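You operate a simulated robot arm through the tools that you are given. There is no shell and no other tool. Be economical: measure what you need, move in short steps, check, and stop when the job is done.

Carry out the task below with a simulated two-armed robot. There is one attempt and no reset: what you move stays moved.

Task
Put the cloth on the top of the sauce table away on the shelf at the end of the belt. Put the blue cup from the top of the sauce table on the middle rail table on the hall side and the clear cup on top of the ice pack there. Put the water jug on the top of the sauce table away on the long bench. Take the blue cup and put it on top of the blue plug. Put the shaker labelled "herb" from the top of the short belt on the shelf under the side table and the shaker marked "sesame" on the middle rail table on the wall side. Take the green bag labelled "1265 g" from the top of the short belt and leave it on the end table. Fetch the purple cup and set it on the shelf under the side table. Turn the belt speed dial to 8 m/min. Take the dustpan on the top of the sauce bench and put it away on the shelf under the side table. Fetch the roll from the short bench and set it on the top of the sauce bench. Put the lidded cup marked "29" from the top of the lid table on top of the carton on the top of the sauce bench. Any order will do. Set down upright: cup, water jug, shaker.

Only the result counts: the job must be done as asked and must still hold three seconds after the hand-in. Knocking over, shifting, dropping, spilling or breaking anything else fails it. Lids that push on must go on centred and level and be pressed home; caps that screw on are set level and turned clockwise until they are tight. Flat cloth is picked up by pressing the open fingertips on it (5 to 10 N) and closing them slowly along it; thin cloth reads only 2 to 8 mm in the jaws.

Robot
Two 6-joint arms with two-finger parallel grippers on one trunk, on a base that drives. Base frame: it is fixed to the floor where the robot stands at the start and does not move with it; the origin is under the middle of the robot, x ahead of it, y to its left, z up; the surface under the hand at the start is at about z = 0.86. Lengths are in m, angles in rad, forces in N, time in s.
The left shoulder is at the start at [0.06, 0.187, 1.172], the right one opposite. With the tool pointing down near the work surface each hand reaches from about 0.24 to 0.62 m from the robot's upright axis, wherever it stands, measured 20 degrees to its own side. Places, roughly: belt speed dial [-1.3, -1.8, 1.3]; blue cup (5x5x4 cm) [0.8, 0.3, 0.9]; blue plug (7x7x14 cm) [-2.9, 2.4, 0.9]; carton [-3, -2.25, 1]; cloth (10x8x3 cm) [0.5, 0.1, 0.9]; cup [0.5, 0, 1]; dustpan (23x15x4 cm) [-3, -2.7, 0.9]; end table (78x24 cm) [-1.3, -1.2, 0.86]; green bag [-0.5, -1, 1]; ice pack (8x13x4 cm) [0.4, -0.2, 0.9]; lidded cup [-2.75, -4.75, 1]; long bench [1.9, 4.8, 0.9]; middle rail table on the hall side [3.6, 0.2, 0.7]; middle rail table on the wall side [3.7, -2.6, 0.7]; purple cup (5x5x4 cm) [-1.2, -1.5, 0.9]; roll [-3, -4, 1]; shaker [-0.25, -1, 1]; shelf at the end of the belt (45x18 cm) [-1.54, -0.92, 0.7]; shelf under the side table [0.6, -2.2, 0.3]; top of the sauce bench [-3.1, -2.3, 0.9]; water jug [0.5, -0.5, 1]. Payload 1.57 kg a hand.
The tool frame of a hand sits at the grasp point between the pads (the TCP): z along the fingers, y along the line on which they close. The tips reach 0.03 m beyond it. Largest opening 0.11 m; finger width 0.024, thickness 0.012; the body of the gripper, 0.048 by 0.112 m, starts 0.078 m behind the TCP.
Orientation is that of the tool frame in the base frame, as a unit quaternion [w, x, y, z]. With the fingers straight down and closing along the base's y, the tool's x points along the base's -x, its y along +y and its z along -z.

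Tools
- The arms move only by the tool play_rows. It takes "left_increments", "right_increments" or both (then of equal length, played together; a hand with none holds still); each is a list of rows, each a list of 6 numbers: the shift along the tool's x, y, z in m, then the turn, a rotation vector about the tool's x, y, z in rad. In form: [[dx, dy, dz, ax, ay, az], ...]. A call has 1 to 20 rows; each row is the pose to reach, as a shift and turn from the pose commanded when the call began, along the tool's axes at that moment. "left_gripper" and "right_gripper" are, for a hand that has rows, the opening, from 0 (shut) to 1 (fully open), set as the call begins (left out, the last holds). Each row takes 0.2 s and may step no farther than 0.05 m and 0.15 rad from the row before; otherwise, or with a gripper value out of range, the whole call is refused. A pose out of reach is approached as far as the arm can. The call stops where the force on the tool passes 40 N (or 10 N more than at its start, if that is more) or the arm is blocked; 0.2 s more then pass. Each finger travels about 0.153 m/s and halts on what it meets, pressing with about 37 N; the grip force reading is that of the motor and also rises with nothing between the fingers. The clock runs only during rows and for 0.2 s after the last one: add rows that repeat a pose to give the fingers time. It gives the time, the measured TCP pose, the force on the tool (base axes), the opening and the grip force at its end, in the units of the frame above (readings bear some noise), with the torque about the TCP (base axes, N m) and any sound that the robot's microphone picked up, and new pictures: "views" is both (left out), scene, wrist or none (wrist: the cameras of the hands that moved).
- Cameras (640 x 400 px; columns grow to the right, rows downward): "scene" is now at [0.0015, -0.0326, 1.7015]; the picture's right is [-0.49, -0.87, 0.00], its down [-0.75, 0.42, -0.52] and it looks along [0.45, -0.25, -0.86] (base axes); focal length 214 px, centre (320, 200). "left" rides on the left gripper at [0.07, -0.016, -0.141] in its tool frame; the picture's right is [0.23, 0.97, 0.00], its down [-0.86, 0.20, -0.48] and it looks along [-0.47, 0.11, 0.88] (tool axes); focal length 222 px, centre (320, 200). "right" rides on the right gripper at [0.07, 0.016, -0.141] in its tool frame; the picture's right is [-0.23, 0.97, 0.00], its down [-0.86, -0.20, -0.48] and it looks along [-0.47, -0.11, 0.88] (tool axes); focal length 222 px, centre (320, 200). There is no depth. A picture from a camera that has moved, and an enlarged one, comes with that camera's place and axes in the base frame and with its lens.
- move_column(by): slides the trunk up (or, below 0, down) by that many m; the arms and the scene camera ride with it, the base frame stays. It gives what a move gives, with no picture.
- base_move(legs): drives the robot by 1 to 6 legs, each [ahead, left, turn to the left] in m, m and rad, along the robot's own axes; the way and the turn of a leg run together, so that a leg with both is an arc; at most 1.5 m and 3.142 rad a leg. The arms and the cameras ride along, it lands a little off, and it stops where it bumps. It gives what a move gives, and a new picture of the scene camera.
- turn_head(pan, tilt): turns the head with the scene camera to pan (to the left, within 1.501 rad either way) and tilt (down, from -0.506 to 1.204), counted from straight ahead of the robot. It gives what a move gives, and a new picture of the scene camera.
- enlarge(camera, box): a new picture of the part [left, top, right, bottom] of that camera's present view, enlarged. The clock stands still meanwhile.
- close_job(): hands the job in; it is judged then, once.

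Work in short steps. Places have to be worked out from the pictures, the camera data and where the tool is seen: move nearer, look again, correct. Check each grasp and each placing, and mend what went wrong. You have 577 turns and 360 pictures in all, those below and enlarged ones among them. Open the grippers and draw the arms clear of the work before you hand the job in, unless the task says otherwise.

The tools are called after ">>>" as name(argument=value, ...) on one line, values as JSON. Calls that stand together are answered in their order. play_rows: Moves the arms, as the interface text tells. Its arguments: {"type":"object","properties":{"left_increments":{"type":"array","items":{"type":"array","items":{"type":"number"}}},"left_gripper":{"type":"number"},"right_increments":{"type":"array","items":{"type":"array","items":{"type":"number"}}},"right_gripper":{"type":"number"},"views":{"type":"string","enum":["both","scene","wrist","none"]}},"required":[]} The other tools are called the same way: move_column (by) slides the trunk up or down; base_move (legs) drives the base; turn_head (pan, tilt) turns the head that bears the scene camera; enlarge (camera, box) takes an enlarged picture of a part of a camera's view; close_job () hands the job in.

At the start:

```text
time: 0.0
left_tcp_pos: [0.3983, -0.0806, 1.1872]
left_ee_rot: [0.0, 0.001, 1.0, 0.0]
left_force: [-0.7, -1.0, -0.4]
left_ft_torque: [0.02, 0.0, -0.03]
left_opening: 0.11
left_grip_force: 0.0
right_tcp_pos: [0.3091, -0.3508, 1.0996]
right_ee_rot: [-0.001, 0.0, 1.0, -0.001]
right_force: [0.1, -0.1, -0.1]
right_ft_torque: [0.01, -0.01, 0.0]
right_opening: 0.1101
right_grip_force: 0.0
trunk travel left (down, up): [-0.8, 0.19]
robot x, y, heading: [0.0019, 0.0014, -0.001]
head pan, tilt: [-0.511, 1.028]
```

scene: 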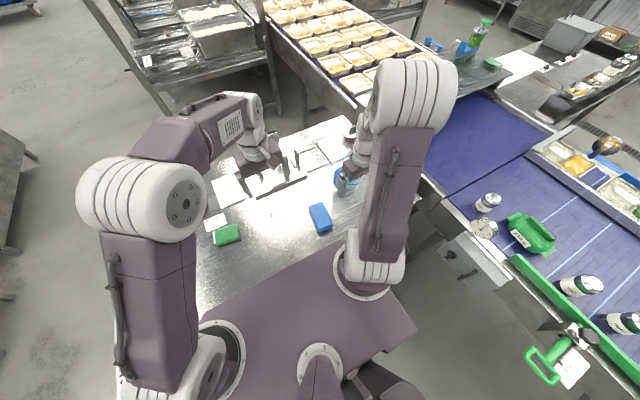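
right: 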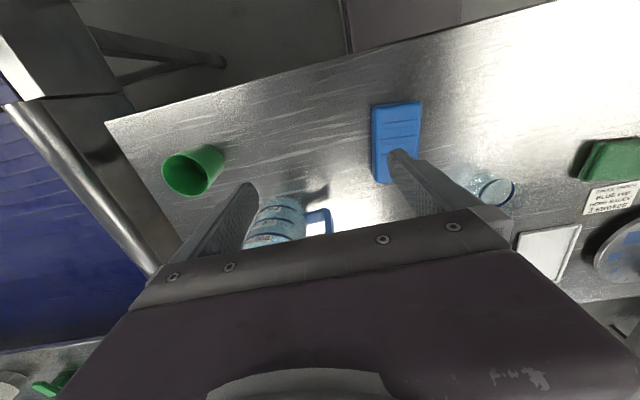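
left: 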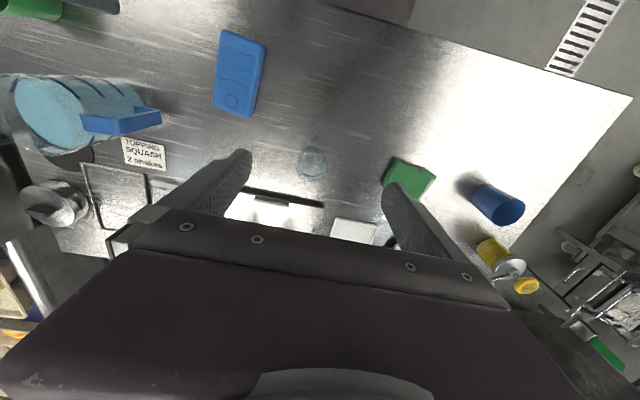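

The table holds a blue tall cup, clear cup, ice pack, jug and green cloth. I'll look around with the head and enlarge to identify all the items.

>>> turn_head(pan=0.4, tilt=0.6)

>>> enlarge(camera="left", box=[320, 120, 640, 320])

>>> enlarge(camera="left", box=[0, 60, 320, 260])

```text
time: 1.2
left_tcp_pos: [0.3977, -0.0808, 1.1875]
left_ee_rot: [0.0, 0.001, 1.0, 0.0]
left_force: [0.3, -0.2, -0.1]
left_ft_torque: [-0.04, 0.01, 0.0]
left_opening: 0.11
left_grip_force: 0.1
right_tcp_pos: [0.3087, -0.352, 1.0992]
right_ee_rot: [0.0, 0.0, 1.0, 0.0]
right_force: [-0.9, -0.1, -0.4]
right_ft_torque: [0.02, 0.03, -0.01]
right_opening: 0.1099
right_grip_force: 0.0
trunk travel left (down, up): [-0.8, 0.19]
robot x, y, heading: [-0.0016, -0.0003, -0.006]
head pan, tilt: [0.4, 0.6]
camera scene: at [0.0237, 0.0349, 1.7354], right [0.39, -0.92, 0.0], down [-0.52, -0.22, -0.82], along [0.76, 0.32, -0.57], focal length 214 px, centre (320, 200)
```

scene: 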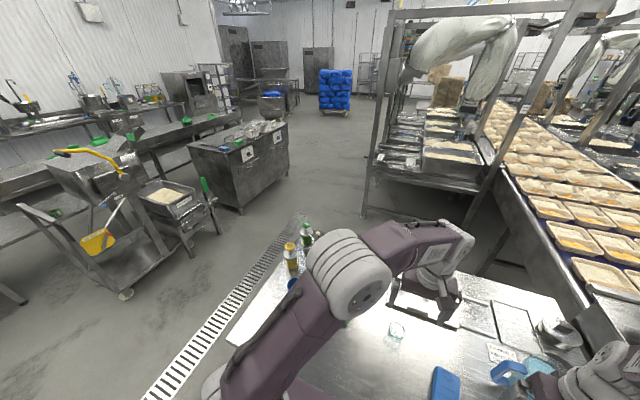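

```text
2.00 times, centred on (480, 220) of left
camera zoom: at [0.3275, -0.0962, 1.3294], right [-0.23, 0.97, 0.0], down [0.86, 0.2, 0.48], along [0.47, 0.11, -0.88], focal length 444 px, centre (0, 160)
```

zoom: 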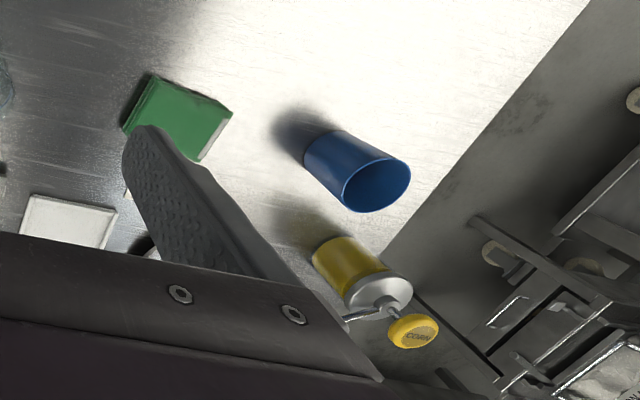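

```text
2.00 times, centred on (160, 160) of left
camera zoom: at [0.3275, -0.0962, 1.3294], right [-0.23, 0.97, 0.0], down [0.86, 0.2, 0.48], along [0.47, 0.11, -0.88], focal length 444 px, centre (640, 280)
```

zoom: 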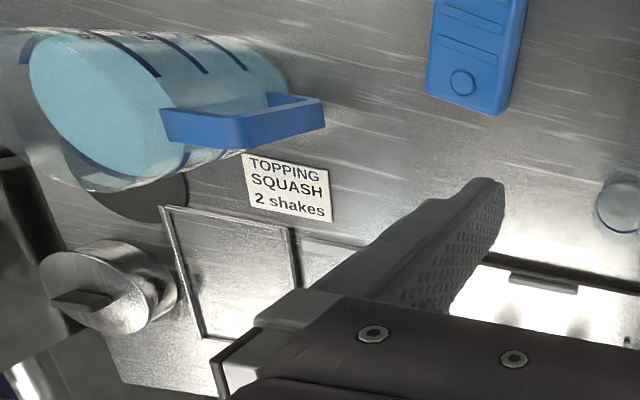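

I need to survey the rest of the hall; turning the head to the other side and enlarging the far parts.

>>> turn_head(pan=-0.3, tilt=0.4)

>>> turn_head(pan=-1.4, tilt=0.5)

>>> turn_head(pan=1.4, tilt=0.4)

```text
time: 2.3
left_tcp_pos: [0.3979, -0.0817, 1.1874]
left_ee_rot: [0.0, 0.001, 1.0, 0.0]
left_force: [0.4, -0.3, 0.0]
left_ft_torque: [0.02, -0.01, 0.03]
left_opening: 0.11
left_grip_force: 0.0
right_tcp_pos: [0.3094, -0.3531, 1.0992]
right_ee_rot: [0.0, -0.001, 1.0, 0.001]
right_force: [0.0, 1.2, 0.6]
right_ft_torque: [0.01, 0.03, 0.01]
right_opening: 0.11
right_grip_force: 0.1
trunk travel left (down, up): [-0.8, 0.19]
robot x, y, heading: [-0.0002, 0.0007, 0.0]
head pan, tilt: [-0.3, 0.4]
camera scene: at [0.0307, -0.0266, 1.7536], right [-0.29, -0.96, 0.0], down [-0.37, 0.11, -0.92], along [0.88, -0.27, -0.39], focal length 214 px, centre (320, 200)
```

scene: 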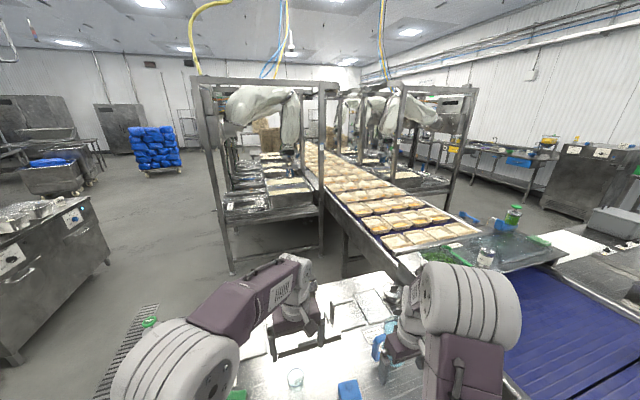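

```text
time: 3.6
left_tcp_pos: [0.3989, -0.0805, 1.188]
left_ee_rot: [0.0, 0.001, 1.0, 0.0]
left_force: [0.3, 0.1, -0.3]
left_ft_torque: [0.02, -0.01, 0.01]
left_opening: 0.11
left_grip_force: 0.1
right_tcp_pos: [0.3092, -0.3517, 1.0991]
right_ee_rot: [0.001, 0.0, 1.0, 0.0]
right_force: [-0.7, -0.4, -0.9]
right_ft_torque: [0.01, 0.03, -0.02]
right_opening: 0.1099
right_grip_force: 0.0
trunk travel left (down, up): [-0.8, 0.19]
robot x, y, heading: [0.001, 0.0013, 0.002]
head pan, tilt: [-1.4, 0.499]
camera scene: at [-0.0422, -0.089, 1.7445], right [-0.99, -0.17, 0.0], down [-0.08, 0.47, -0.88], along [0.15, -0.87, -0.48], focal length 214 px, centre (320, 200)
```

scene: 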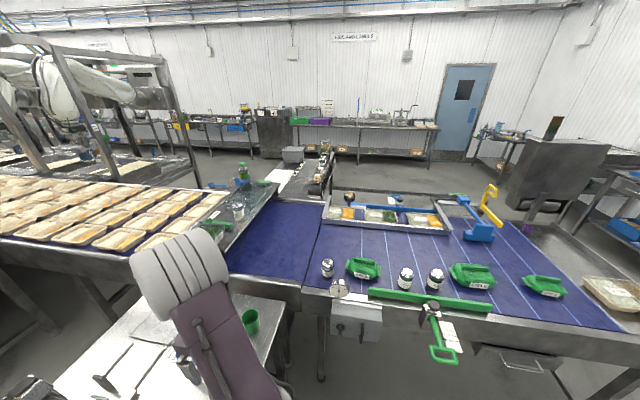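

```text
time: 6.1
left_tcp_pos: [0.3988, -0.0807, 1.1885]
left_ee_rot: [0.0, 0.001, 1.0, -0.001]
left_force: [-0.7, -0.5, -0.3]
left_ft_torque: [0.02, 0.01, 0.01]
left_opening: 0.11
left_grip_force: 0.1
right_tcp_pos: [0.3091, -0.3525, 1.0982]
right_ee_rot: [0.0, 0.0, 1.0, 0.0]
right_force: [0.6, 0.2, -0.4]
right_ft_torque: [0.01, -0.02, 0.0]
right_opening: 0.1099
right_grip_force: 0.1
trunk travel left (down, up): [-0.8, 0.19]
robot x, y, heading: [-0.0023, -0.0021, -0.001]
head pan, tilt: [1.4, 0.4]
camera scene: at [-0.042, 0.0919, 1.7537], right [0.99, -0.17, 0.0], down [-0.07, -0.38, -0.92], along [0.16, 0.91, -0.39], focal length 214 px, centre (320, 200)
```

scene: 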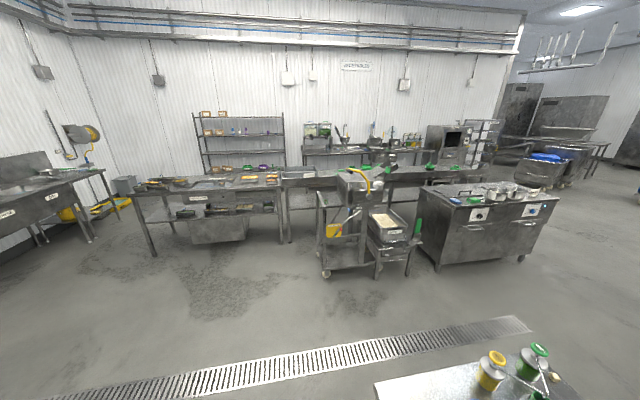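

The [0.8, 0.3] spot is hidden by the left elbow. I move the left hand to the left and look again there.

>>> play_rows(left_increments=[[0.01, 0.05, -0.005, 0, 0, 0], [0.02, 0.1, -0.01, 0, 0, 0], [0.03, 0.15, -0.02, 0, 0, 0], [0.04, 0.2, -0.03, 0, 0, 0], [0.05, 0.25, -0.04, 0, 0, 0], [0.06, 0.3, -0.05, 0, 0, 0], [0.07, 0.35, -0.06, 0, 0, 0], [0.08, 0.4, -0.06, 0, 0, 0]], views="none")

>>> turn_head(pan=0.1, tilt=0.85)

```text
refused: row 1 steps farther than a row can; nothing moved
```

```text
time: 7.5
left_tcp_pos: [0.3988, -0.0804, 1.1887]
left_ee_rot: [0.0, 0.002, 1.0, 0.001]
left_force: [-0.3, 0.2, 0.2]
left_ft_torque: [0.02, 0.02, -0.01]
left_opening: 0.1102
left_grip_force: 0.0
right_tcp_pos: [0.3101, -0.3516, 1.099]
right_ee_rot: [0.0, 0.0, 1.0, 0.001]
right_force: [-0.4, 0.5, -0.5]
right_ft_torque: [-0.01, 0.06, -0.01]
right_opening: 0.11
right_grip_force: 0.0
trunk travel left (down, up): [-0.8, 0.19]
robot x, y, heading: [0.0009, 0.0019, 0.001]
head pan, tilt: [0.099, 0.85]
camera scene: at [0.02, 0.0085, 1.7145], right [0.1, -0.99, 0.0], down [-0.75, -0.08, -0.66], along [0.66, 0.07, -0.75], focal length 214 px, centre (320, 200)
```

scene: 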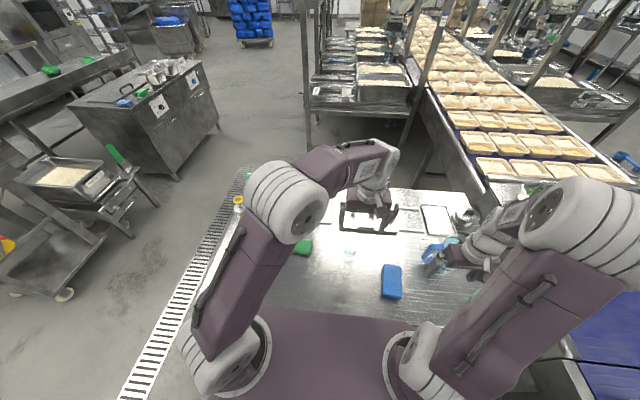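

The step length is the vector norm; I replay with smaller steps.

>>> play_rows(left_increments=[[0.005, 0.045, 0, 0, 0, 0], [0.01, 0.09, 0, 0, 0, 0], [0.015, 0.135, 0, 0, 0, 0], [0.02, 0.18, 0, 0, 0, 0], [0.025, 0.225, 0, 0, 0, 0], [0.03, 0.27, 0, 0, 0, 0], [0.035, 0.315, 0, 0, 0, 0], [0.04, 0.36, 0, 0, 0, 0], [0.045, 0.4, 0, 0, 0, 0]], views="both")

```text
time: 9.6
left_tcp_pos: [0.3505, 0.3209, 1.1869]
left_ee_rot: [0.0, 0.001, 1.0, -0.001]
left_force: [-0.3, 0.2, 0.0]
left_ft_torque: [0.01, 0.0, 0.02]
left_opening: 0.1099
left_grip_force: 0.1
right_tcp_pos: [0.3093, -0.3505, 1.0995]
right_ee_rot: [0.0, 0.0, 1.0, 0.0]
right_force: [0.4, -0.1, 0.0]
right_ft_torque: [-0.02, 0.0, 0.01]
right_opening: 0.1099
right_grip_force: 0.0
trunk travel left (down, up): [-0.8, 0.19]
robot x, y, heading: [-0.0013, 0.0004, 0.002]
head pan, tilt: [0.099, 0.85]
camera scene: at [0.02, 0.0102, 1.7145], right [0.1, -1.0, 0.0], down [-0.75, -0.08, -0.66], along [0.66, 0.06, -0.75], focal length 214 px, centre (320, 200)
camera left: at [0.2792, 0.3058, 1.328], right [-0.23, 0.97, 0.0], down [0.86, 0.2, 0.48], along [0.47, 0.11, -0.88], focal length 222 px, centre (320, 200)
```

scene: 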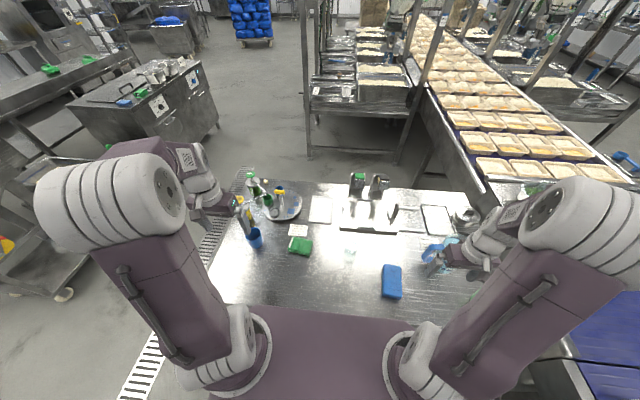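
left: 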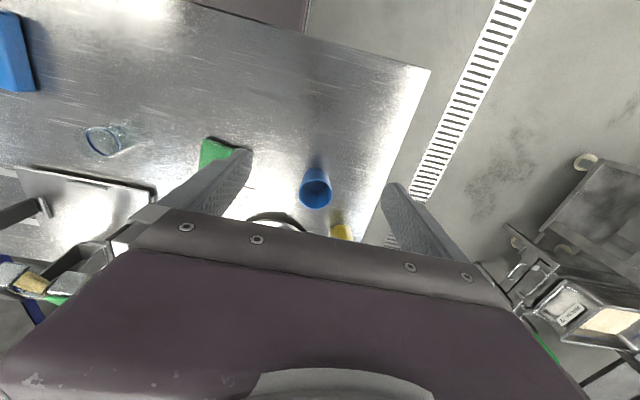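

Enlarging the far part of the table, where a small blue cup should be.

>>> enlarge(camera="scene", box=[220, 160, 400, 272])

>>> enlarge(camera="scene", box=[340, 160, 520, 272])

```text
3.56 times, centred on (310, 216) of scene
camera zoom: at [0.02, 0.0102, 1.7145], right [0.1, -1.0, 0.0], down [-0.75, -0.08, -0.66], along [0.66, 0.06, -0.75], focal length 763 px, centre (356, 143)
```

zoom: 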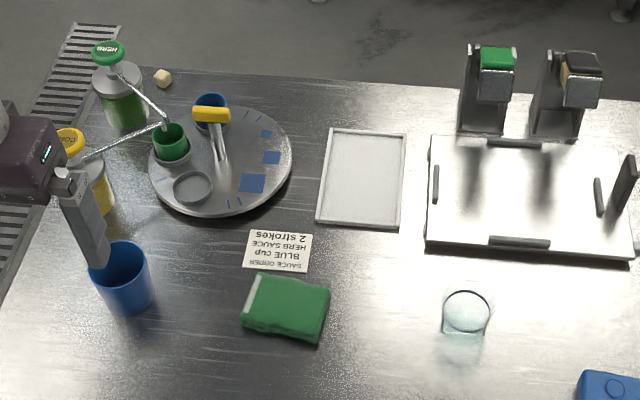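

```text
3.56 times, centred on (430, 216) of scene
camera zoom: at [0.02, 0.0102, 1.7145], right [0.1, -1.0, 0.0], down [-0.75, -0.08, -0.66], along [0.66, 0.06, -0.75], focal length 763 px, centre (-71, 143)
```

zoom: 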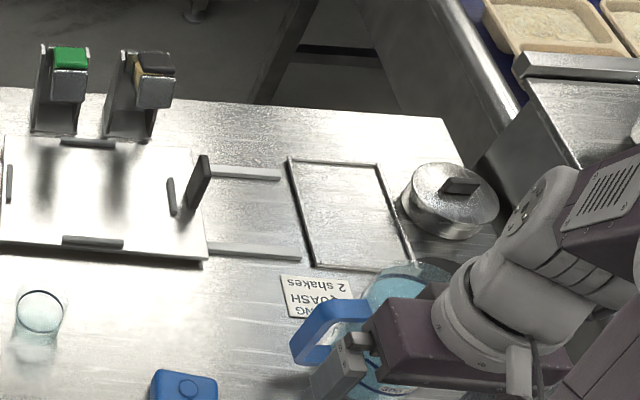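

The small blue cup stands on the round turntable; the tall blue and clear cups are separate. First: clear cup (≈[0.468,-0.075]) onto the ice pack (≈[0.354,-0.239]) with the right hand. Hovering over the cup.

>>> play_rows(right_increments=[[-0.015, 0.04, 0, 0, 0, 0], [-0.03, 0.08, 0, 0, 0, 0], [-0.05, 0.12, 0, 0, 0, 0], [-0.07, 0.16, 0, 0, 0, 0], [-0.09, 0.2, 0.0, 0, 0, 0], [-0.11, 0.24, 0, 0, 0, 0], [-0.13, 0.275, 0.0, 0, 0, 0], [-0.15, 0.275, 0.02, 0, 0, 0]], views="both")

```text
time: 11.3
left_tcp_pos: [0.3504, 0.3193, 1.1873]
left_ee_rot: [-0.002, 0.001, 1.0, 0.0]
left_force: [0.3, -0.4, 1.0]
left_ft_torque: [0.01, 0.05, -0.03]
left_opening: 0.1101
left_grip_force: 0.0
right_tcp_pos: [0.4604, -0.0766, 1.0733]
right_ee_rot: [-0.001, 0.0, 1.0, 0.001]
right_force: [0.5, -1.0, -0.3]
right_ft_torque: [0.0, 0.02, -0.02]
right_opening: 0.1101
right_grip_force: 0.1
trunk travel left (down, up): [-0.8, 0.19]
robot x, y, heading: [0.0013, -0.0009, -0.001]
head pan, tilt: [0.099, 0.85]
camera scene: at [0.0217, 0.008, 1.7145], right [0.1, -1.0, 0.0], down [-0.75, -0.07, -0.66], along [0.66, 0.07, -0.75], focal length 214 px, centre (320, 200)
camera right: at [0.3911, -0.0602, 1.2171], right [0.23, 0.97, 0.0], down [0.86, -0.2, 0.48], along [0.47, -0.11, -0.88], focal length 222 px, centre (320, 200)
```

scene: 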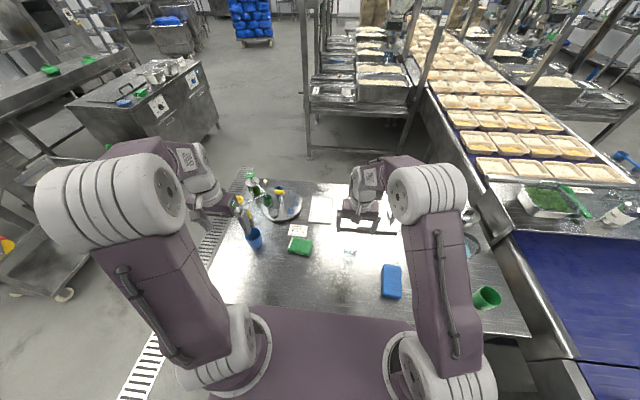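
right: 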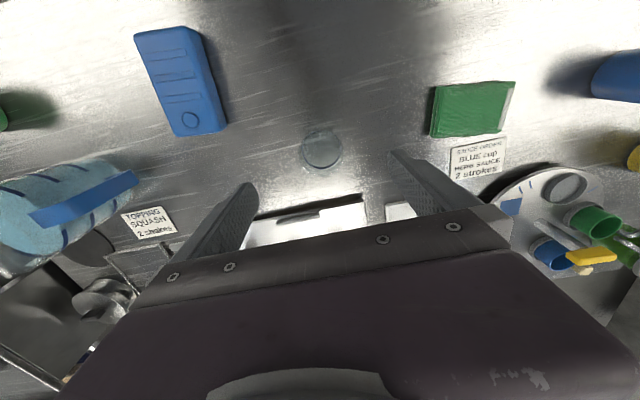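

>>> enlarge(camera="right", box=[120, 0, 440, 200])

```text
2.00 times, centred on (280, 100) of right
camera zoom: at [0.3911, -0.0602, 1.2171], right [0.23, 0.97, 0.0], down [0.86, -0.2, 0.48], along [0.47, -0.11, -0.88], focal length 444 px, centre (400, 400)
```

zoom: 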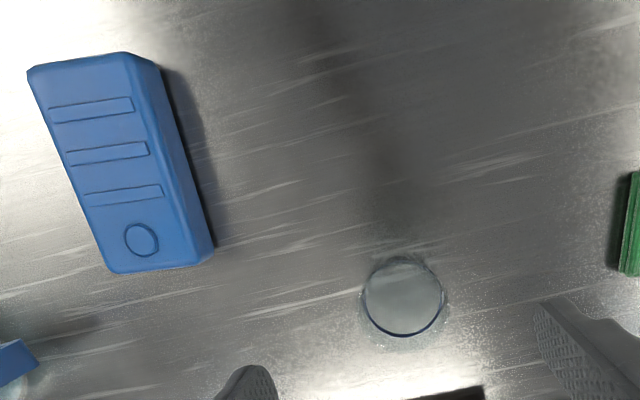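

Cup centre ≈[0.468,-0.076], pack top centre ≈[0.355,-0.232]. Descend around the cup and close.

>>> play_rows(right_increments=[[-0.008, 0.0, 0.04, 0, 0, 0], [-0.008, 0.0, 0.08, 0, 0, 0], [-0.008, 0, 0.12, 0, 0, 0], [-0.008, 0, 0.153, 0, 0, 0]], views="wrist")

```text
time: 12.3
left_tcp_pos: [0.3514, 0.3217, 1.1865]
left_ee_rot: [-0.001, 0.001, 1.0, -0.001]
left_force: [0.0, -0.6, 0.6]
left_ft_torque: [0.01, 0.02, -0.01]
left_opening: 0.1101
left_grip_force: 0.1
right_tcp_pos: [0.4688, -0.0752, 0.9255]
right_ee_rot: [0.0, 0.0, 1.0, 0.0]
right_force: [0.1, 0.7, -0.4]
right_ft_torque: [0.02, 0.0, 0.01]
right_opening: 0.1099
right_grip_force: 0.0
trunk travel left (down, up): [-0.8, 0.19]
robot x, y, heading: [-0.002, 0.0023, -0.001]
head pan, tilt: [0.099, 0.85]
camera right: at [0.3999, -0.0602, 1.0677], right [0.23, 0.97, 0.0], down [0.86, -0.2, 0.48], along [0.47, -0.11, -0.88], focal length 222 px, centre (320, 200)
```

right: 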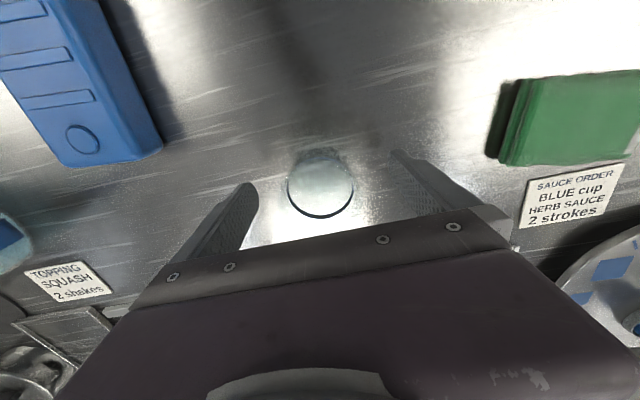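

>>> enlarge(camera="right", box=[240, 120, 400, 220])

>>> enlarge(camera="scene", box=[310, 220, 390, 270])

```text
4.00 times, centred on (320, 170) of right
camera zoom: at [0.3999, -0.0602, 1.0677], right [0.23, 0.97, 0.0], down [0.86, -0.2, 0.48], along [0.47, -0.11, -0.88], focal length 888 px, centre (320, 320)
```

zoom: 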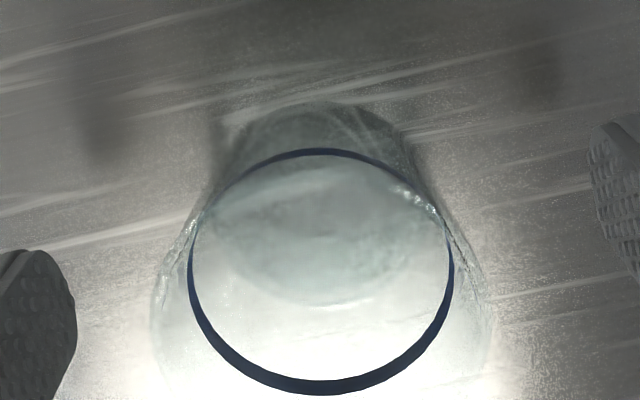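

```text
8.00 times, centred on (350, 245) of scene
camera zoom: at [0.0212, 0.0087, 1.7146], right [0.1, -1.0, 0.0], down [-0.75, -0.07, -0.66], along [0.66, 0.07, -0.75], focal length 1716 px, centre (80, -160)
```

zoom: 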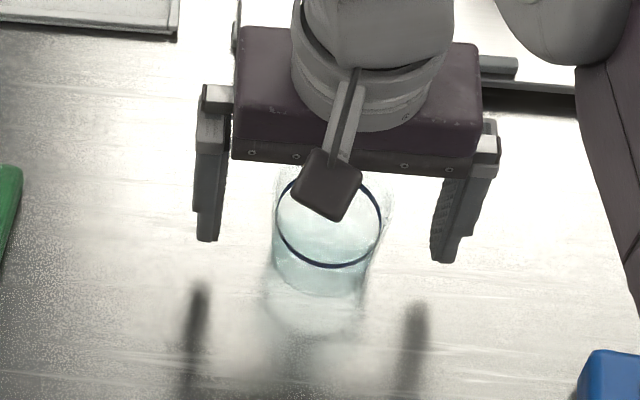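

It is a clear tumbler with a dark band, centred between the fingers. Closing on it.

>>> play_rows(right_increments=[[-0.005, 0, 0.008, 0, 0, 0], [-0.005, 0, 0.008, 0, 0, 0], [-0.005, 0, 0.008, 0, 0, 0], [-0.005, 0, 0.008, 0, 0, 0]], right_gripper=0, views="wrist")

```text
time: 13.3
left_tcp_pos: [0.3484, 0.32, 1.1868]
left_ee_rot: [0.001, 0.0, 1.0, -0.001]
left_force: [-0.1, 0.2, 0.6]
left_ft_torque: [0.01, -0.02, 0.03]
left_opening: 0.1103
left_grip_force: 0.0
right_tcp_pos: [0.4724, -0.0759, 0.9191]
right_ee_rot: [0.002, 0.001, 1.0, 0.0]
right_force: [1.2, -1.9, 16.7]
right_ft_torque: [-0.05, -0.23, -0.07]
right_opening: 0.0619
right_grip_force: 36.6
trunk travel left (down, up): [-0.8, 0.19]
robot x, y, heading: [-0.0006, -0.0018, -0.0]
head pan, tilt: [0.099, 0.85]
camera right: at [0.4028, -0.0597, 1.0618], right [0.23, 0.97, 0.0], down [0.85, -0.2, 0.48], along [0.47, -0.11, -0.88], focal length 222 px, centre (320, 200)
```

right: 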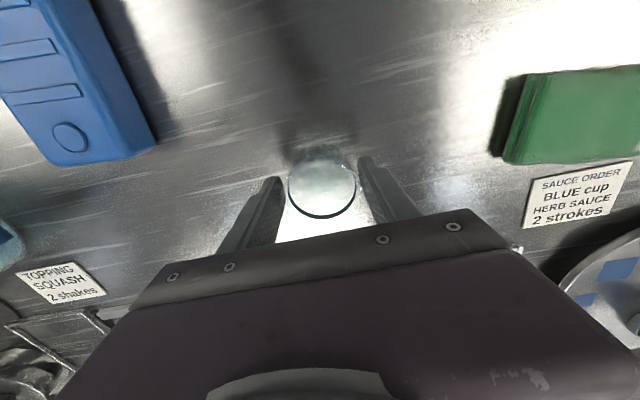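

Held at 0.062 m. Lift 0.1 m and carry over the ice pack.

>>> play_rows(right_increments=[[0, 0, -0.02, 0, 0, 0], [0, 0, -0.05, 0, 0, 0], [0, 0, -0.08, 0, 0, 0], [0, 0, -0.1, 0, 0, 0], [0.02, -0.03, -0.1, 0, 0, 0], [0.045, -0.06, -0.1, 0, 0, 0], [0.07, -0.09, -0.1, 0, 0, 0], [0.095, -0.125, -0.1, 0, 0, 0], [0.117, -0.156, -0.1, 0, 0, 0], [0.117, -0.156, -0.1, 0, 0, 0]], views="both")

```text
time: 15.6
left_tcp_pos: [0.3493, 0.3209, 1.1861]
left_ee_rot: [0.0, 0.002, 1.0, -0.001]
left_force: [-0.2, 0.0, -0.7]
left_ft_torque: [0.01, -0.01, 0.01]
left_opening: 0.1099
left_grip_force: 0.1
right_tcp_pos: [0.3556, -0.2346, 1.0179]
right_ee_rot: [0.0, 0.0, 1.0, 0.0]
right_force: [0.1, 0.3, -0.7]
right_ft_torque: [0.01, 0.0, -0.02]
right_opening: 0.0616
right_grip_force: 37.1
trunk travel left (down, up): [-0.8, 0.19]
robot x, y, heading: [-0.0023, -0.0037, 0.001]
head pan, tilt: [0.099, 0.85]
camera scene: at [0.0205, 0.0096, 1.7145], right [0.1, -0.99, 0.0], down [-0.75, -0.08, -0.66], along [0.66, 0.07, -0.75], focal length 214 px, centre (320, 200)
camera right: at [0.2867, -0.2181, 1.1603], right [0.23, 0.97, 0.0], down [0.86, -0.2, 0.48], along [0.47, -0.11, -0.88], focal length 222 px, centre (320, 200)
```

scene: 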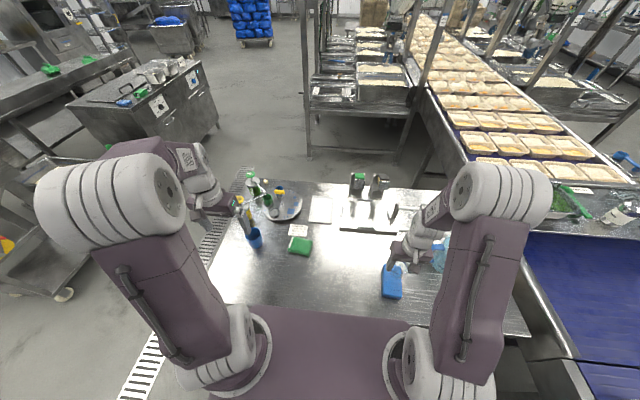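
right: 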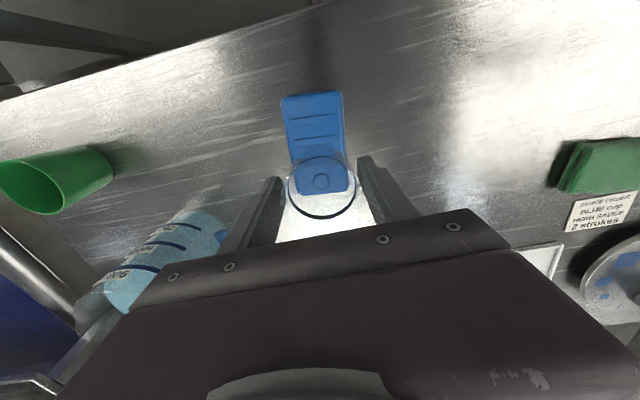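

The pack is right below. Lower toward contact.

>>> play_rows(right_increments=[[0, -0.003, 0.02, 0, 0, 0], [0, -0.003, 0.04, 0, 0, 0], [0, -0.003, 0.05, 0, 0, 0], [0, -0.003, 0.056, 0, 0, 0]], views="none")

>>> enlarge(camera="scene", box=[350, 220, 450, 310])

```text
time: 16.6
left_tcp_pos: [0.3505, 0.3188, 1.1871]
left_ee_rot: [0.0, 0.001, 1.0, 0.0]
left_force: [-0.5, 0.4, 0.2]
left_ft_torque: [-0.01, -0.02, 0.02]
left_opening: 0.1098
left_grip_force: 0.1
right_tcp_pos: [0.3547, -0.2353, 0.9611]
right_ee_rot: [0.0, 0.0, 1.0, 0.001]
right_force: [0.4, 0.0, -0.9]
right_ft_torque: [0.0, 0.03, -0.03]
right_opening: 0.0612
right_grip_force: 37.0
trunk travel left (down, up): [-0.8, 0.19]
robot x, y, heading: [0.0008, 0.0006, 0.002]
head pan, tilt: [0.099, 0.85]
```

```text
4.44 times, centred on (400, 265) of scene
camera zoom: at [0.0201, 0.0082, 1.7145], right [0.1, -1.0, 0.0], down [-0.75, -0.07, -0.66], along [0.66, 0.07, -0.75], focal length 953 px, centre (-36, -89)
```

zoom: 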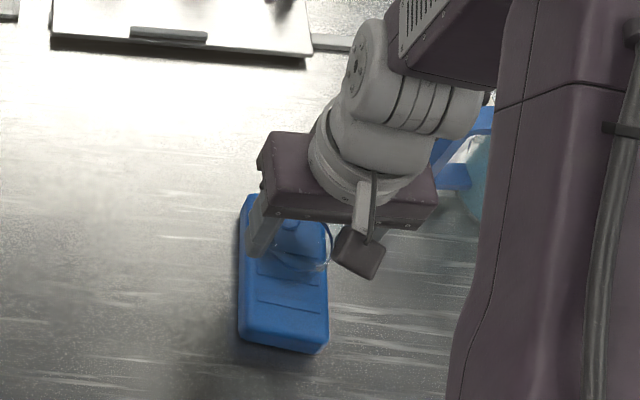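

>>> play_rows(right_increments=[[0.003, 0.003, 0.003, 0, 0, 0], [0.003, 0.003, 0.006, 0, 0, 0], [0.003, 0.003, 0.009, 0, 0, 0]], views="wrist")

```text
time: 17.3
left_tcp_pos: [0.3471, 0.322, 1.1877]
left_ee_rot: [0.001, 0.002, 1.0, -0.001]
left_force: [1.2, -0.1, 0.2]
left_ft_torque: [-0.03, 0.01, -0.01]
left_opening: 0.11
left_grip_force: 0.0
right_tcp_pos: [0.3517, -0.2326, 0.9575]
right_ee_rot: [0.005, 0.001, 1.0, -0.001]
right_force: [-6.7, -1.3, 35.7]
right_ft_torque: [0.15, 0.26, -0.02]
right_opening: 0.0609
right_grip_force: 37.0
trunk travel left (down, up): [-0.8, 0.19]
robot x, y, heading: [-0.0025, 0.0005, -0.002]
head pan, tilt: [0.099, 0.85]
stopped in row 3 (right hand): the force on the tool passed its limit at 47 N (the readings are from after the stop); the commanded pose is now the measured one
camera right: at [0.2813, -0.2157, 1.0987], right [0.23, 0.97, 0.0], down [0.85, -0.2, 0.49], along [0.47, -0.11, -0.87], focal length 222 px, centre (320, 200)
```

right: 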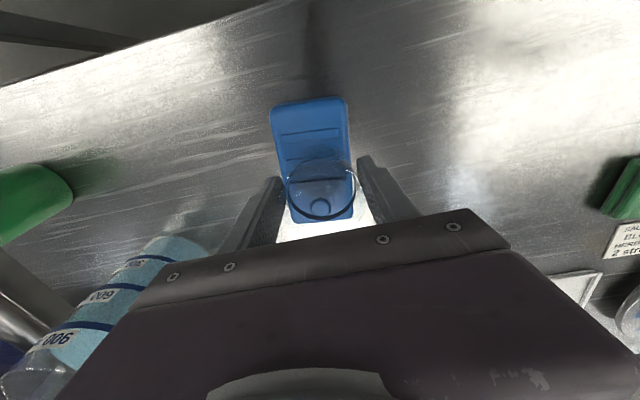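

In contact with the pack. Ease 2 mm, open, then rise.

>>> play_rows(right_increments=[[0, 0, -0.002, 0, 0, 0]], views="none")

>>> play_rows(right_increments=[[0, 0, 0, 0, 0, 0], [0, 0, 0, 0, 0, 0], [0, 0, 0, 0, 0, 0], [0, 0, -0.03, 0, 0, 0], [0, 0, -0.07, 0, 0, 0], [0, 0, -0.11, 0, 0, 0], [0, 0, -0.15, 0, 0, 0]], right_gripper=1, views="wrist")

```text
time: 17.7
left_tcp_pos: [0.3479, 0.3204, 1.1874]
left_ee_rot: [0.001, 0.001, 1.0, -0.001]
left_force: [0.4, -0.6, -0.4]
left_ft_torque: [0.01, 0.0, 0.0]
left_opening: 0.11
left_grip_force: 0.0
right_tcp_pos: [0.3522, -0.2328, 0.9561]
right_ee_rot: [0.004, 0.001, 1.0, -0.001]
right_force: [-5.0, -1.3, 21.2]
right_ft_torque: [0.1, 0.08, -0.01]
right_opening: 0.0608
right_grip_force: 36.8
trunk travel left (down, up): [-0.8, 0.19]
robot x, y, heading: [-0.0022, -0.0033, -0.002]
head pan, tilt: [0.099, 0.85]
```

```text
time: 19.3
left_tcp_pos: [0.3488, 0.3201, 1.1876]
left_ee_rot: [0.0, 0.001, 1.0, 0.0]
left_force: [0.5, -0.5, -0.1]
left_ft_torque: [-0.01, 0.02, -0.03]
left_opening: 0.1098
left_grip_force: 0.0
right_tcp_pos: [0.3534, -0.2344, 1.1065]
right_ee_rot: [0.003, 0.0, 1.0, -0.001]
right_force: [-0.4, -0.5, 0.6]
right_ft_torque: [-0.01, 0.0, -0.02]
right_opening: 0.1103
right_grip_force: 0.0
trunk travel left (down, up): [-0.8, 0.19]
robot x, y, heading: [-0.0014, -0.0029, 0.001]
head pan, tilt: [0.099, 0.85]
camera right: at [0.2833, -0.2177, 1.2486], right [0.23, 0.97, 0.0], down [0.85, -0.2, 0.48], along [0.47, -0.11, -0.87], focal length 222 px, centre (320, 200)
```

right: 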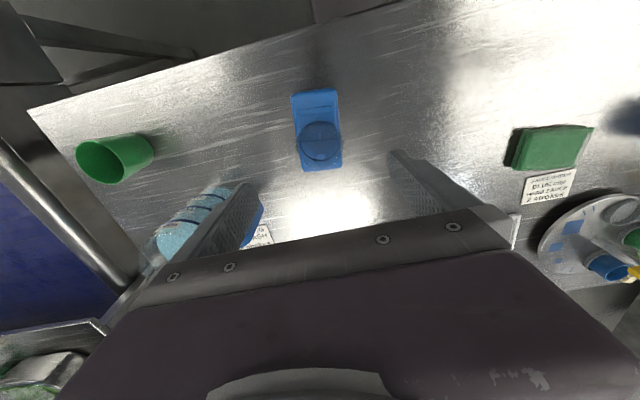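

Clear cup stands on the pack. Next the jug: raise and move the right hand over it for a view.

>>> play_rows(right_increments=[[0, 0, -0.04, 0, 0, 0], [0, 0, -0.08, 0, 0, 0], [0, -0.04, -0.1, 0, 0, 0], [0, -0.08, -0.12, 0, 0, 0], [0, -0.12, -0.12, 0, 0, 0], [0, -0.16, -0.12, 0, 0, 0], [0, -0.2, -0.12, 0, 0, 0]], views="both")

```text
time: 20.9
left_tcp_pos: [0.3509, 0.3175, 1.1871]
left_ee_rot: [0.0, 0.001, 1.0, 0.001]
left_force: [0.0, -0.2, 0.9]
left_ft_torque: [0.01, -0.01, 0.01]
left_opening: 0.1101
left_grip_force: 0.1
right_tcp_pos: [0.3542, -0.4361, 1.2277]
right_ee_rot: [0.003, 0.0, 1.0, 0.0]
right_force: [0.2, -0.2, -0.6]
right_ft_torque: [0.01, -0.04, 0.04]
right_opening: 0.1099
right_grip_force: 0.0
trunk travel left (down, up): [-0.8, 0.19]
robot x, y, heading: [-0.002, 0.0005, -0.004]
head pan, tilt: [0.099, 0.85]
camera scene: at [0.0203, 0.0062, 1.7145], right [0.1, -1.0, 0.0], down [-0.75, -0.07, -0.66], along [0.66, 0.07, -0.75], focal length 214 px, centre (320, 200)
camera right: at [0.2846, -0.4204, 1.3705], right [0.23, 0.97, 0.0], down [0.85, -0.2, 0.48], along [0.47, -0.11, -0.87], focal length 222 px, centre (320, 200)
```

scene: 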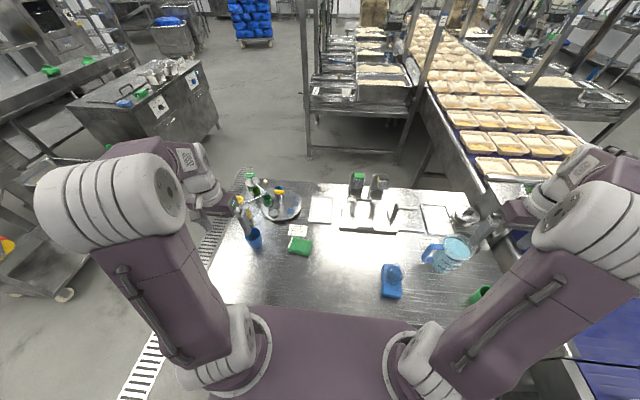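
right: 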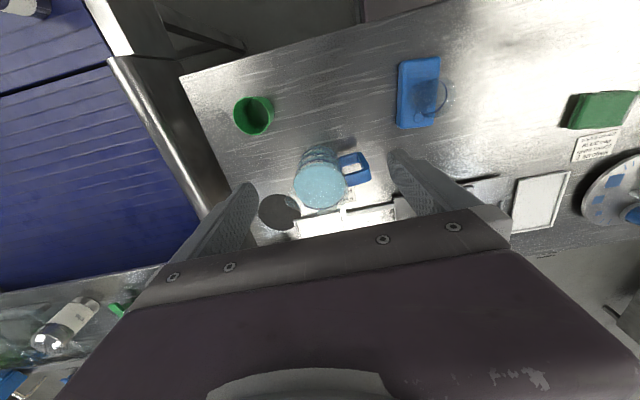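

>>> enlarge(camera="right", box=[220, 110, 420, 235])

>>> enlarge(camera="scene", box=[380, 200, 520, 290])

```text
3.20 times, centred on (320, 172) of right
camera zoom: at [0.2846, -0.4204, 1.3705], right [0.23, 0.97, 0.0], down [0.85, -0.2, 0.48], along [0.47, -0.11, -0.87], focal length 711 px, centre (320, 288)
```

zoom: 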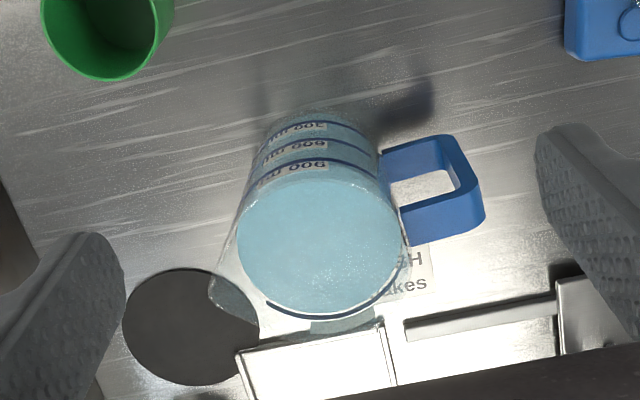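

```text
4.44 times, centred on (450, 245) of scene
camera zoom: at [0.0203, 0.0062, 1.7145], right [0.1, -1.0, 0.0], down [-0.75, -0.07, -0.66], along [0.66, 0.07, -0.75], focal length 953 px, centre (-258, 0)
```

zoom: 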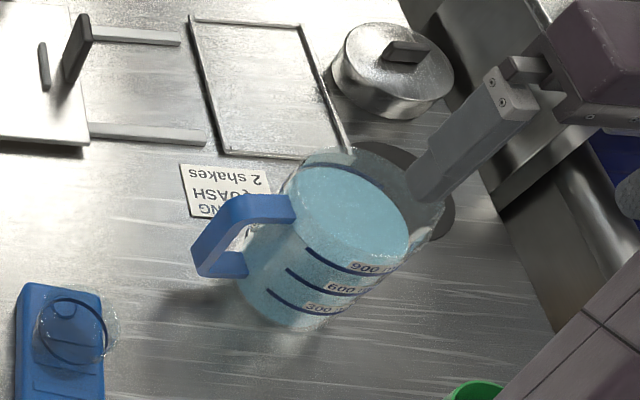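

The jug is about 10 cm wide with handle toward +y. I'll hover over its body with the hand turned so the fingers close across the handle axis.

>>> play_rows(right_increments=[[-0.012, -0.003, -0.005, 0, 0, 0.1415], [-0.024, -0.006, -0.01, 0, 0, 0.283], [-0.036, -0.009, -0.015, 0, 0, 0.4245], [-0.048, -0.012, -0.02, 0, 0, 0.566], [-0.06, -0.015, -0.02, 0, 0, 0.7075], [-0.072, -0.018, -0.02, 0, 0, 0.849], [-0.084, -0.021, -0.02, 0, 0, 0.99], [-0.096, -0.024, -0.02, 0, 0, 1.132], [-0.109, -0.026, -0.02, 0, 0, 1.274], [-0.109, -0.026, -0.02, 0, 0, 1.274]], views="wrist")

>>> enlarge(camera="right", box=[220, 90, 420, 215])

```text
time: 23.1
left_tcp_pos: [0.3493, 0.3198, 1.1881]
left_ee_rot: [0.0, 0.001, 1.0, 0.0]
left_force: [0.3, 0.0, -0.7]
left_ft_torque: [-0.03, 0.0, -0.04]
left_opening: 0.11
left_grip_force: 0.1
right_tcp_pos: [0.4606, -0.4596, 1.2467]
right_ee_rot: [0.004, 0.596, 0.803, 0.002]
right_force: [-0.3, -0.2, -0.6]
right_ft_torque: [0.0, -0.01, 0.0]
right_opening: 0.11
right_grip_force: 0.1
trunk travel left (down, up): [-0.8, 0.19]
robot x, y, heading: [-0.0012, -0.0023, -0.001]
head pan, tilt: [0.099, 0.85]
camera right: at [0.4556, -0.3878, 1.3892], right [1.0, 0.06, 0.01], down [0.05, -0.88, 0.48], along [0.04, -0.48, -0.88], focal length 222 px, centre (320, 200)
```

right: 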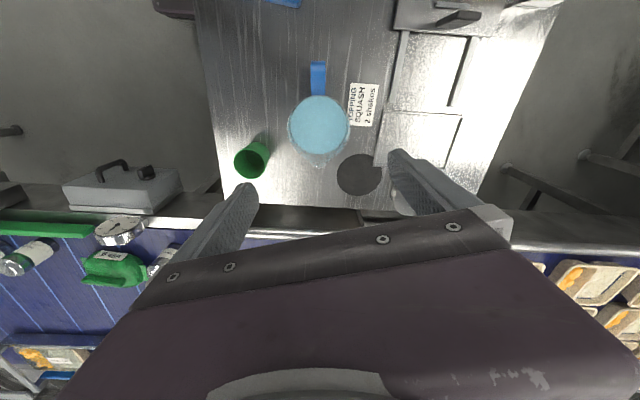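

```text
3.20 times, centred on (320, 152) of right
camera zoom: at [0.4556, -0.3878, 1.3892], right [1.0, 0.06, 0.01], down [0.05, -0.88, 0.48], along [0.04, -0.48, -0.88], focal length 711 px, centre (320, 352)
```

zoom: 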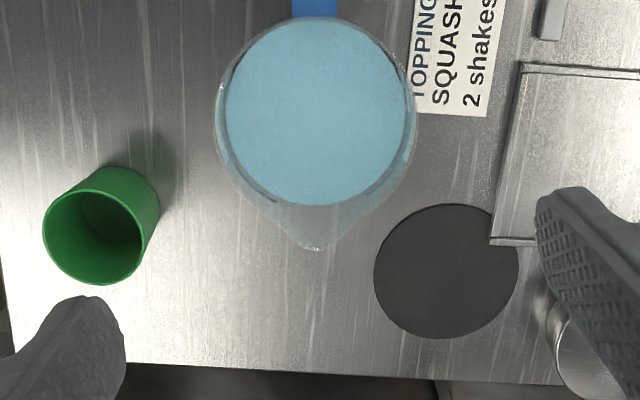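

Rim is about 10.5 cm across, so I'll tilt the hand 30° and slide the fingers in from the handle side, below the rim, where the chord is narrower. Moving to the pre-grasp.

>>> play_rows(right_increments=[[0.0116, 0.0029, 0.025, 0.0122, -0.1036, 0.046], [0.0232, 0.0058, 0.05, 0.0244, -0.2072, 0.092], [0.0348, 0.0087, 0.075, 0.0366, -0.3108, 0.138], [0.0464, 0.0116, 0.1, 0.0488, -0.4144, 0.184], [0.058, 0.0145, 0.127, 0.061, -0.518, 0.23], [0.058, 0.0145, 0.127, 0.061, -0.518, 0.23]], views="wrist")

>>> enlarge(camera="right", box=[200, 60, 440, 210])

```text
time: 24.5
left_tcp_pos: [0.3498, 0.318, 1.1867]
left_ee_rot: [0.0, 0.0, 1.0, -0.001]
left_force: [0.1, -0.8, 0.8]
left_ft_torque: [-0.02, 0.02, -0.02]
left_opening: 0.1102
left_grip_force: 0.1
right_tcp_pos: [0.4572, -0.3991, 1.1194]
right_ee_rot: [0.191, 0.663, 0.703, -0.175]
right_force: [0.1, 0.3, 0.2]
right_ft_torque: [-0.01, -0.01, -0.02]
right_opening: 0.1103
right_grip_force: 0.2
trunk travel left (down, up): [-0.8, 0.19]
robot x, y, heading: [0.0004, -0.0018, -0.001]
head pan, tilt: [0.099, 0.85]
camera right: at [0.4654, -0.2689, 1.2081], right [0.98, -0.14, 0.12], down [-0.17, -0.51, 0.84], along [-0.05, -0.85, -0.53], focal length 222 px, centre (320, 200)
```

right: 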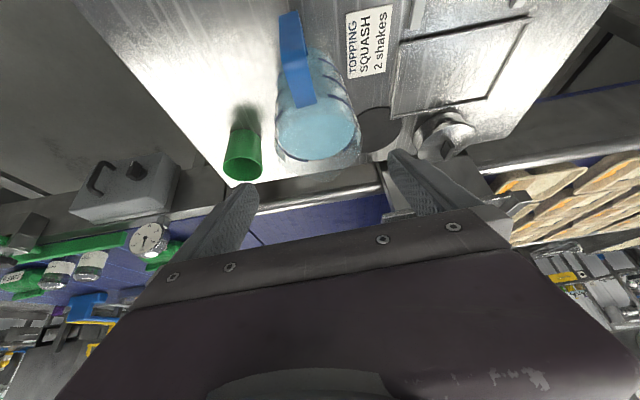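

```text
2.67 times, centred on (320, 135) of right
camera zoom: at [0.4654, -0.2689, 1.2081], right [0.98, -0.14, 0.12], down [-0.17, -0.51, 0.84], along [-0.05, -0.85, -0.53], focal length 592 px, centre (320, 373)
```

zoom: 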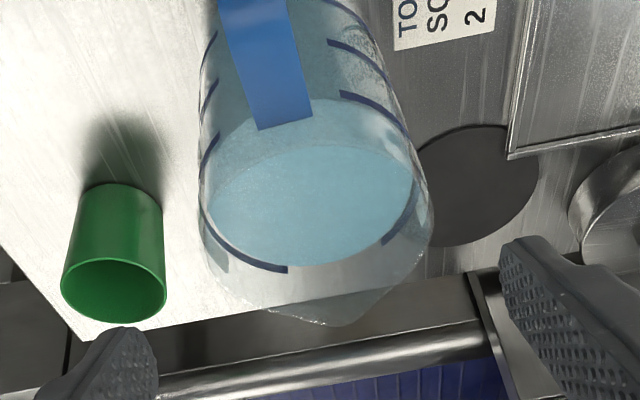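

The approach line is centred laterally. Shift 29 mm in tool x, and slide along the tool axis most of the way.

>>> play_rows(right_increments=[[0.029, 0, 0.02, 0, 0, 0], [0.029, 0, 0.05, 0, 0, 0], [0.029, 0, 0.08, 0, 0, 0], [0.029, 0, 0.11, 0, 0, 0]], views="both")

```text
time: 25.5
left_tcp_pos: [0.3507, 0.3195, 1.1861]
left_ee_rot: [-0.002, 0.001, 1.0, 0.0]
left_force: [0.4, 0.7, -0.1]
left_ft_torque: [-0.02, 0.02, -0.03]
left_opening: 0.1102
left_grip_force: 0.0
right_tcp_pos: [0.4656, -0.4291, 1.0089]
right_ee_rot: [0.19, 0.663, 0.703, -0.174]
right_force: [0.7, -0.7, 0.2]
right_ft_torque: [0.03, 0.01, 0.0]
right_opening: 0.1098
right_grip_force: 0.1
trunk travel left (down, up): [-0.8, 0.19]
robot x, y, heading: [0.0004, 0.0013, -0.002]
head pan, tilt: [0.099, 0.85]
camera scene: at [0.0214, 0.0082, 1.7145], right [0.1, -1.0, 0.0], down [-0.75, -0.07, -0.66], along [0.66, 0.07, -0.75], focal length 214 px, centre (320, 200)
camera right: at [0.4728, -0.2974, 1.0979], right [0.98, -0.14, 0.12], down [-0.17, -0.51, 0.84], along [-0.05, -0.85, -0.53], focal length 222 px, centre (320, 200)
```

scene: 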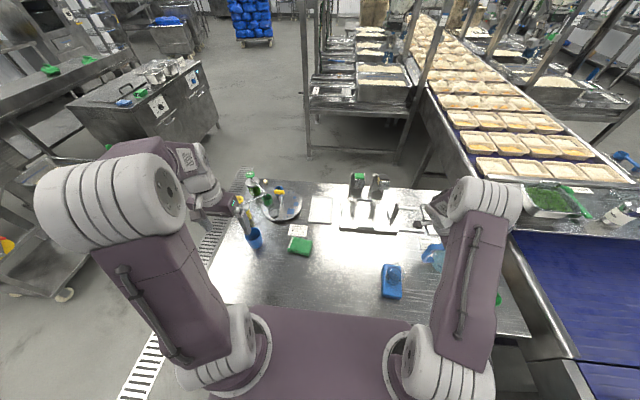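
right: 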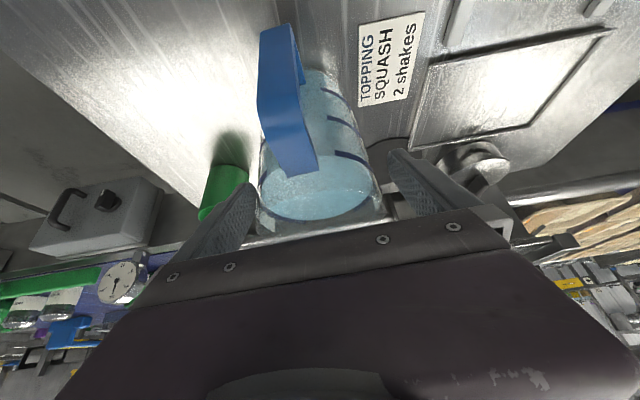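

>>> enlarge(camera="right", box=[220, 110, 420, 235])

```text
3.20 times, centred on (320, 172) of right
camera zoom: at [0.4728, -0.2974, 1.0979], right [0.98, -0.14, 0.12], down [-0.17, -0.51, 0.84], along [-0.05, -0.85, -0.53], focal length 711 px, centre (320, 288)
```

zoom: 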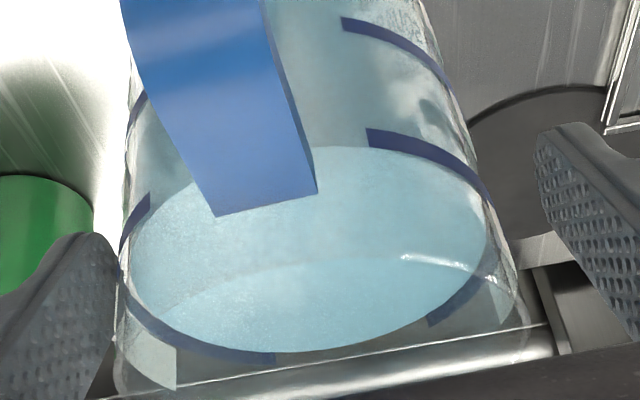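

The jug sits ~7 mm to tool -y. Correct that and slide the remaining 6 cm.

>>> play_rows(right_increments=[[0, -0.007, 0, 0, 0, 0], [0, -0.007, 0.02, 0, 0, 0], [0, -0.007, 0.04, 0, 0, 0]], views="none")

>>> enlarge(camera="right", box=[220, 110, 420, 235])

```text
time: 26.3
left_tcp_pos: [0.3501, 0.3186, 1.1864]
left_ee_rot: [-0.001, 0.0, 1.0, 0.0]
left_force: [-0.1, -0.2, -0.3]
left_ft_torque: [0.05, 0.01, -0.02]
left_opening: 0.11
left_grip_force: 0.1
right_tcp_pos: [0.4574, -0.4514, 0.9768]
right_ee_rot: [0.191, 0.663, 0.703, -0.174]
right_force: [-0.7, -1.0, 1.1]
right_ft_torque: [-0.01, 0.0, 0.0]
right_opening: 0.11
right_grip_force: 0.0
trunk travel left (down, up): [-0.8, 0.19]
robot x, y, heading: [-0.0011, 0.0009, 0.0]
head pan, tilt: [0.099, 0.85]
```

```text
3.20 times, centred on (320, 172) of right
camera zoom: at [0.4654, -0.3188, 1.0658], right [0.98, -0.14, 0.12], down [-0.17, -0.51, 0.84], along [-0.05, -0.85, -0.53], focal length 711 px, centre (320, 288)
```

zoom: 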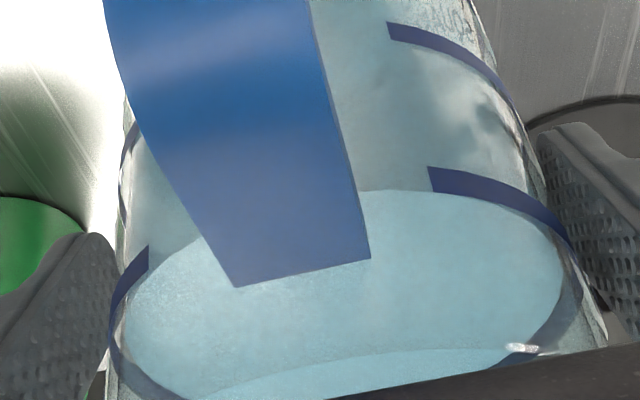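

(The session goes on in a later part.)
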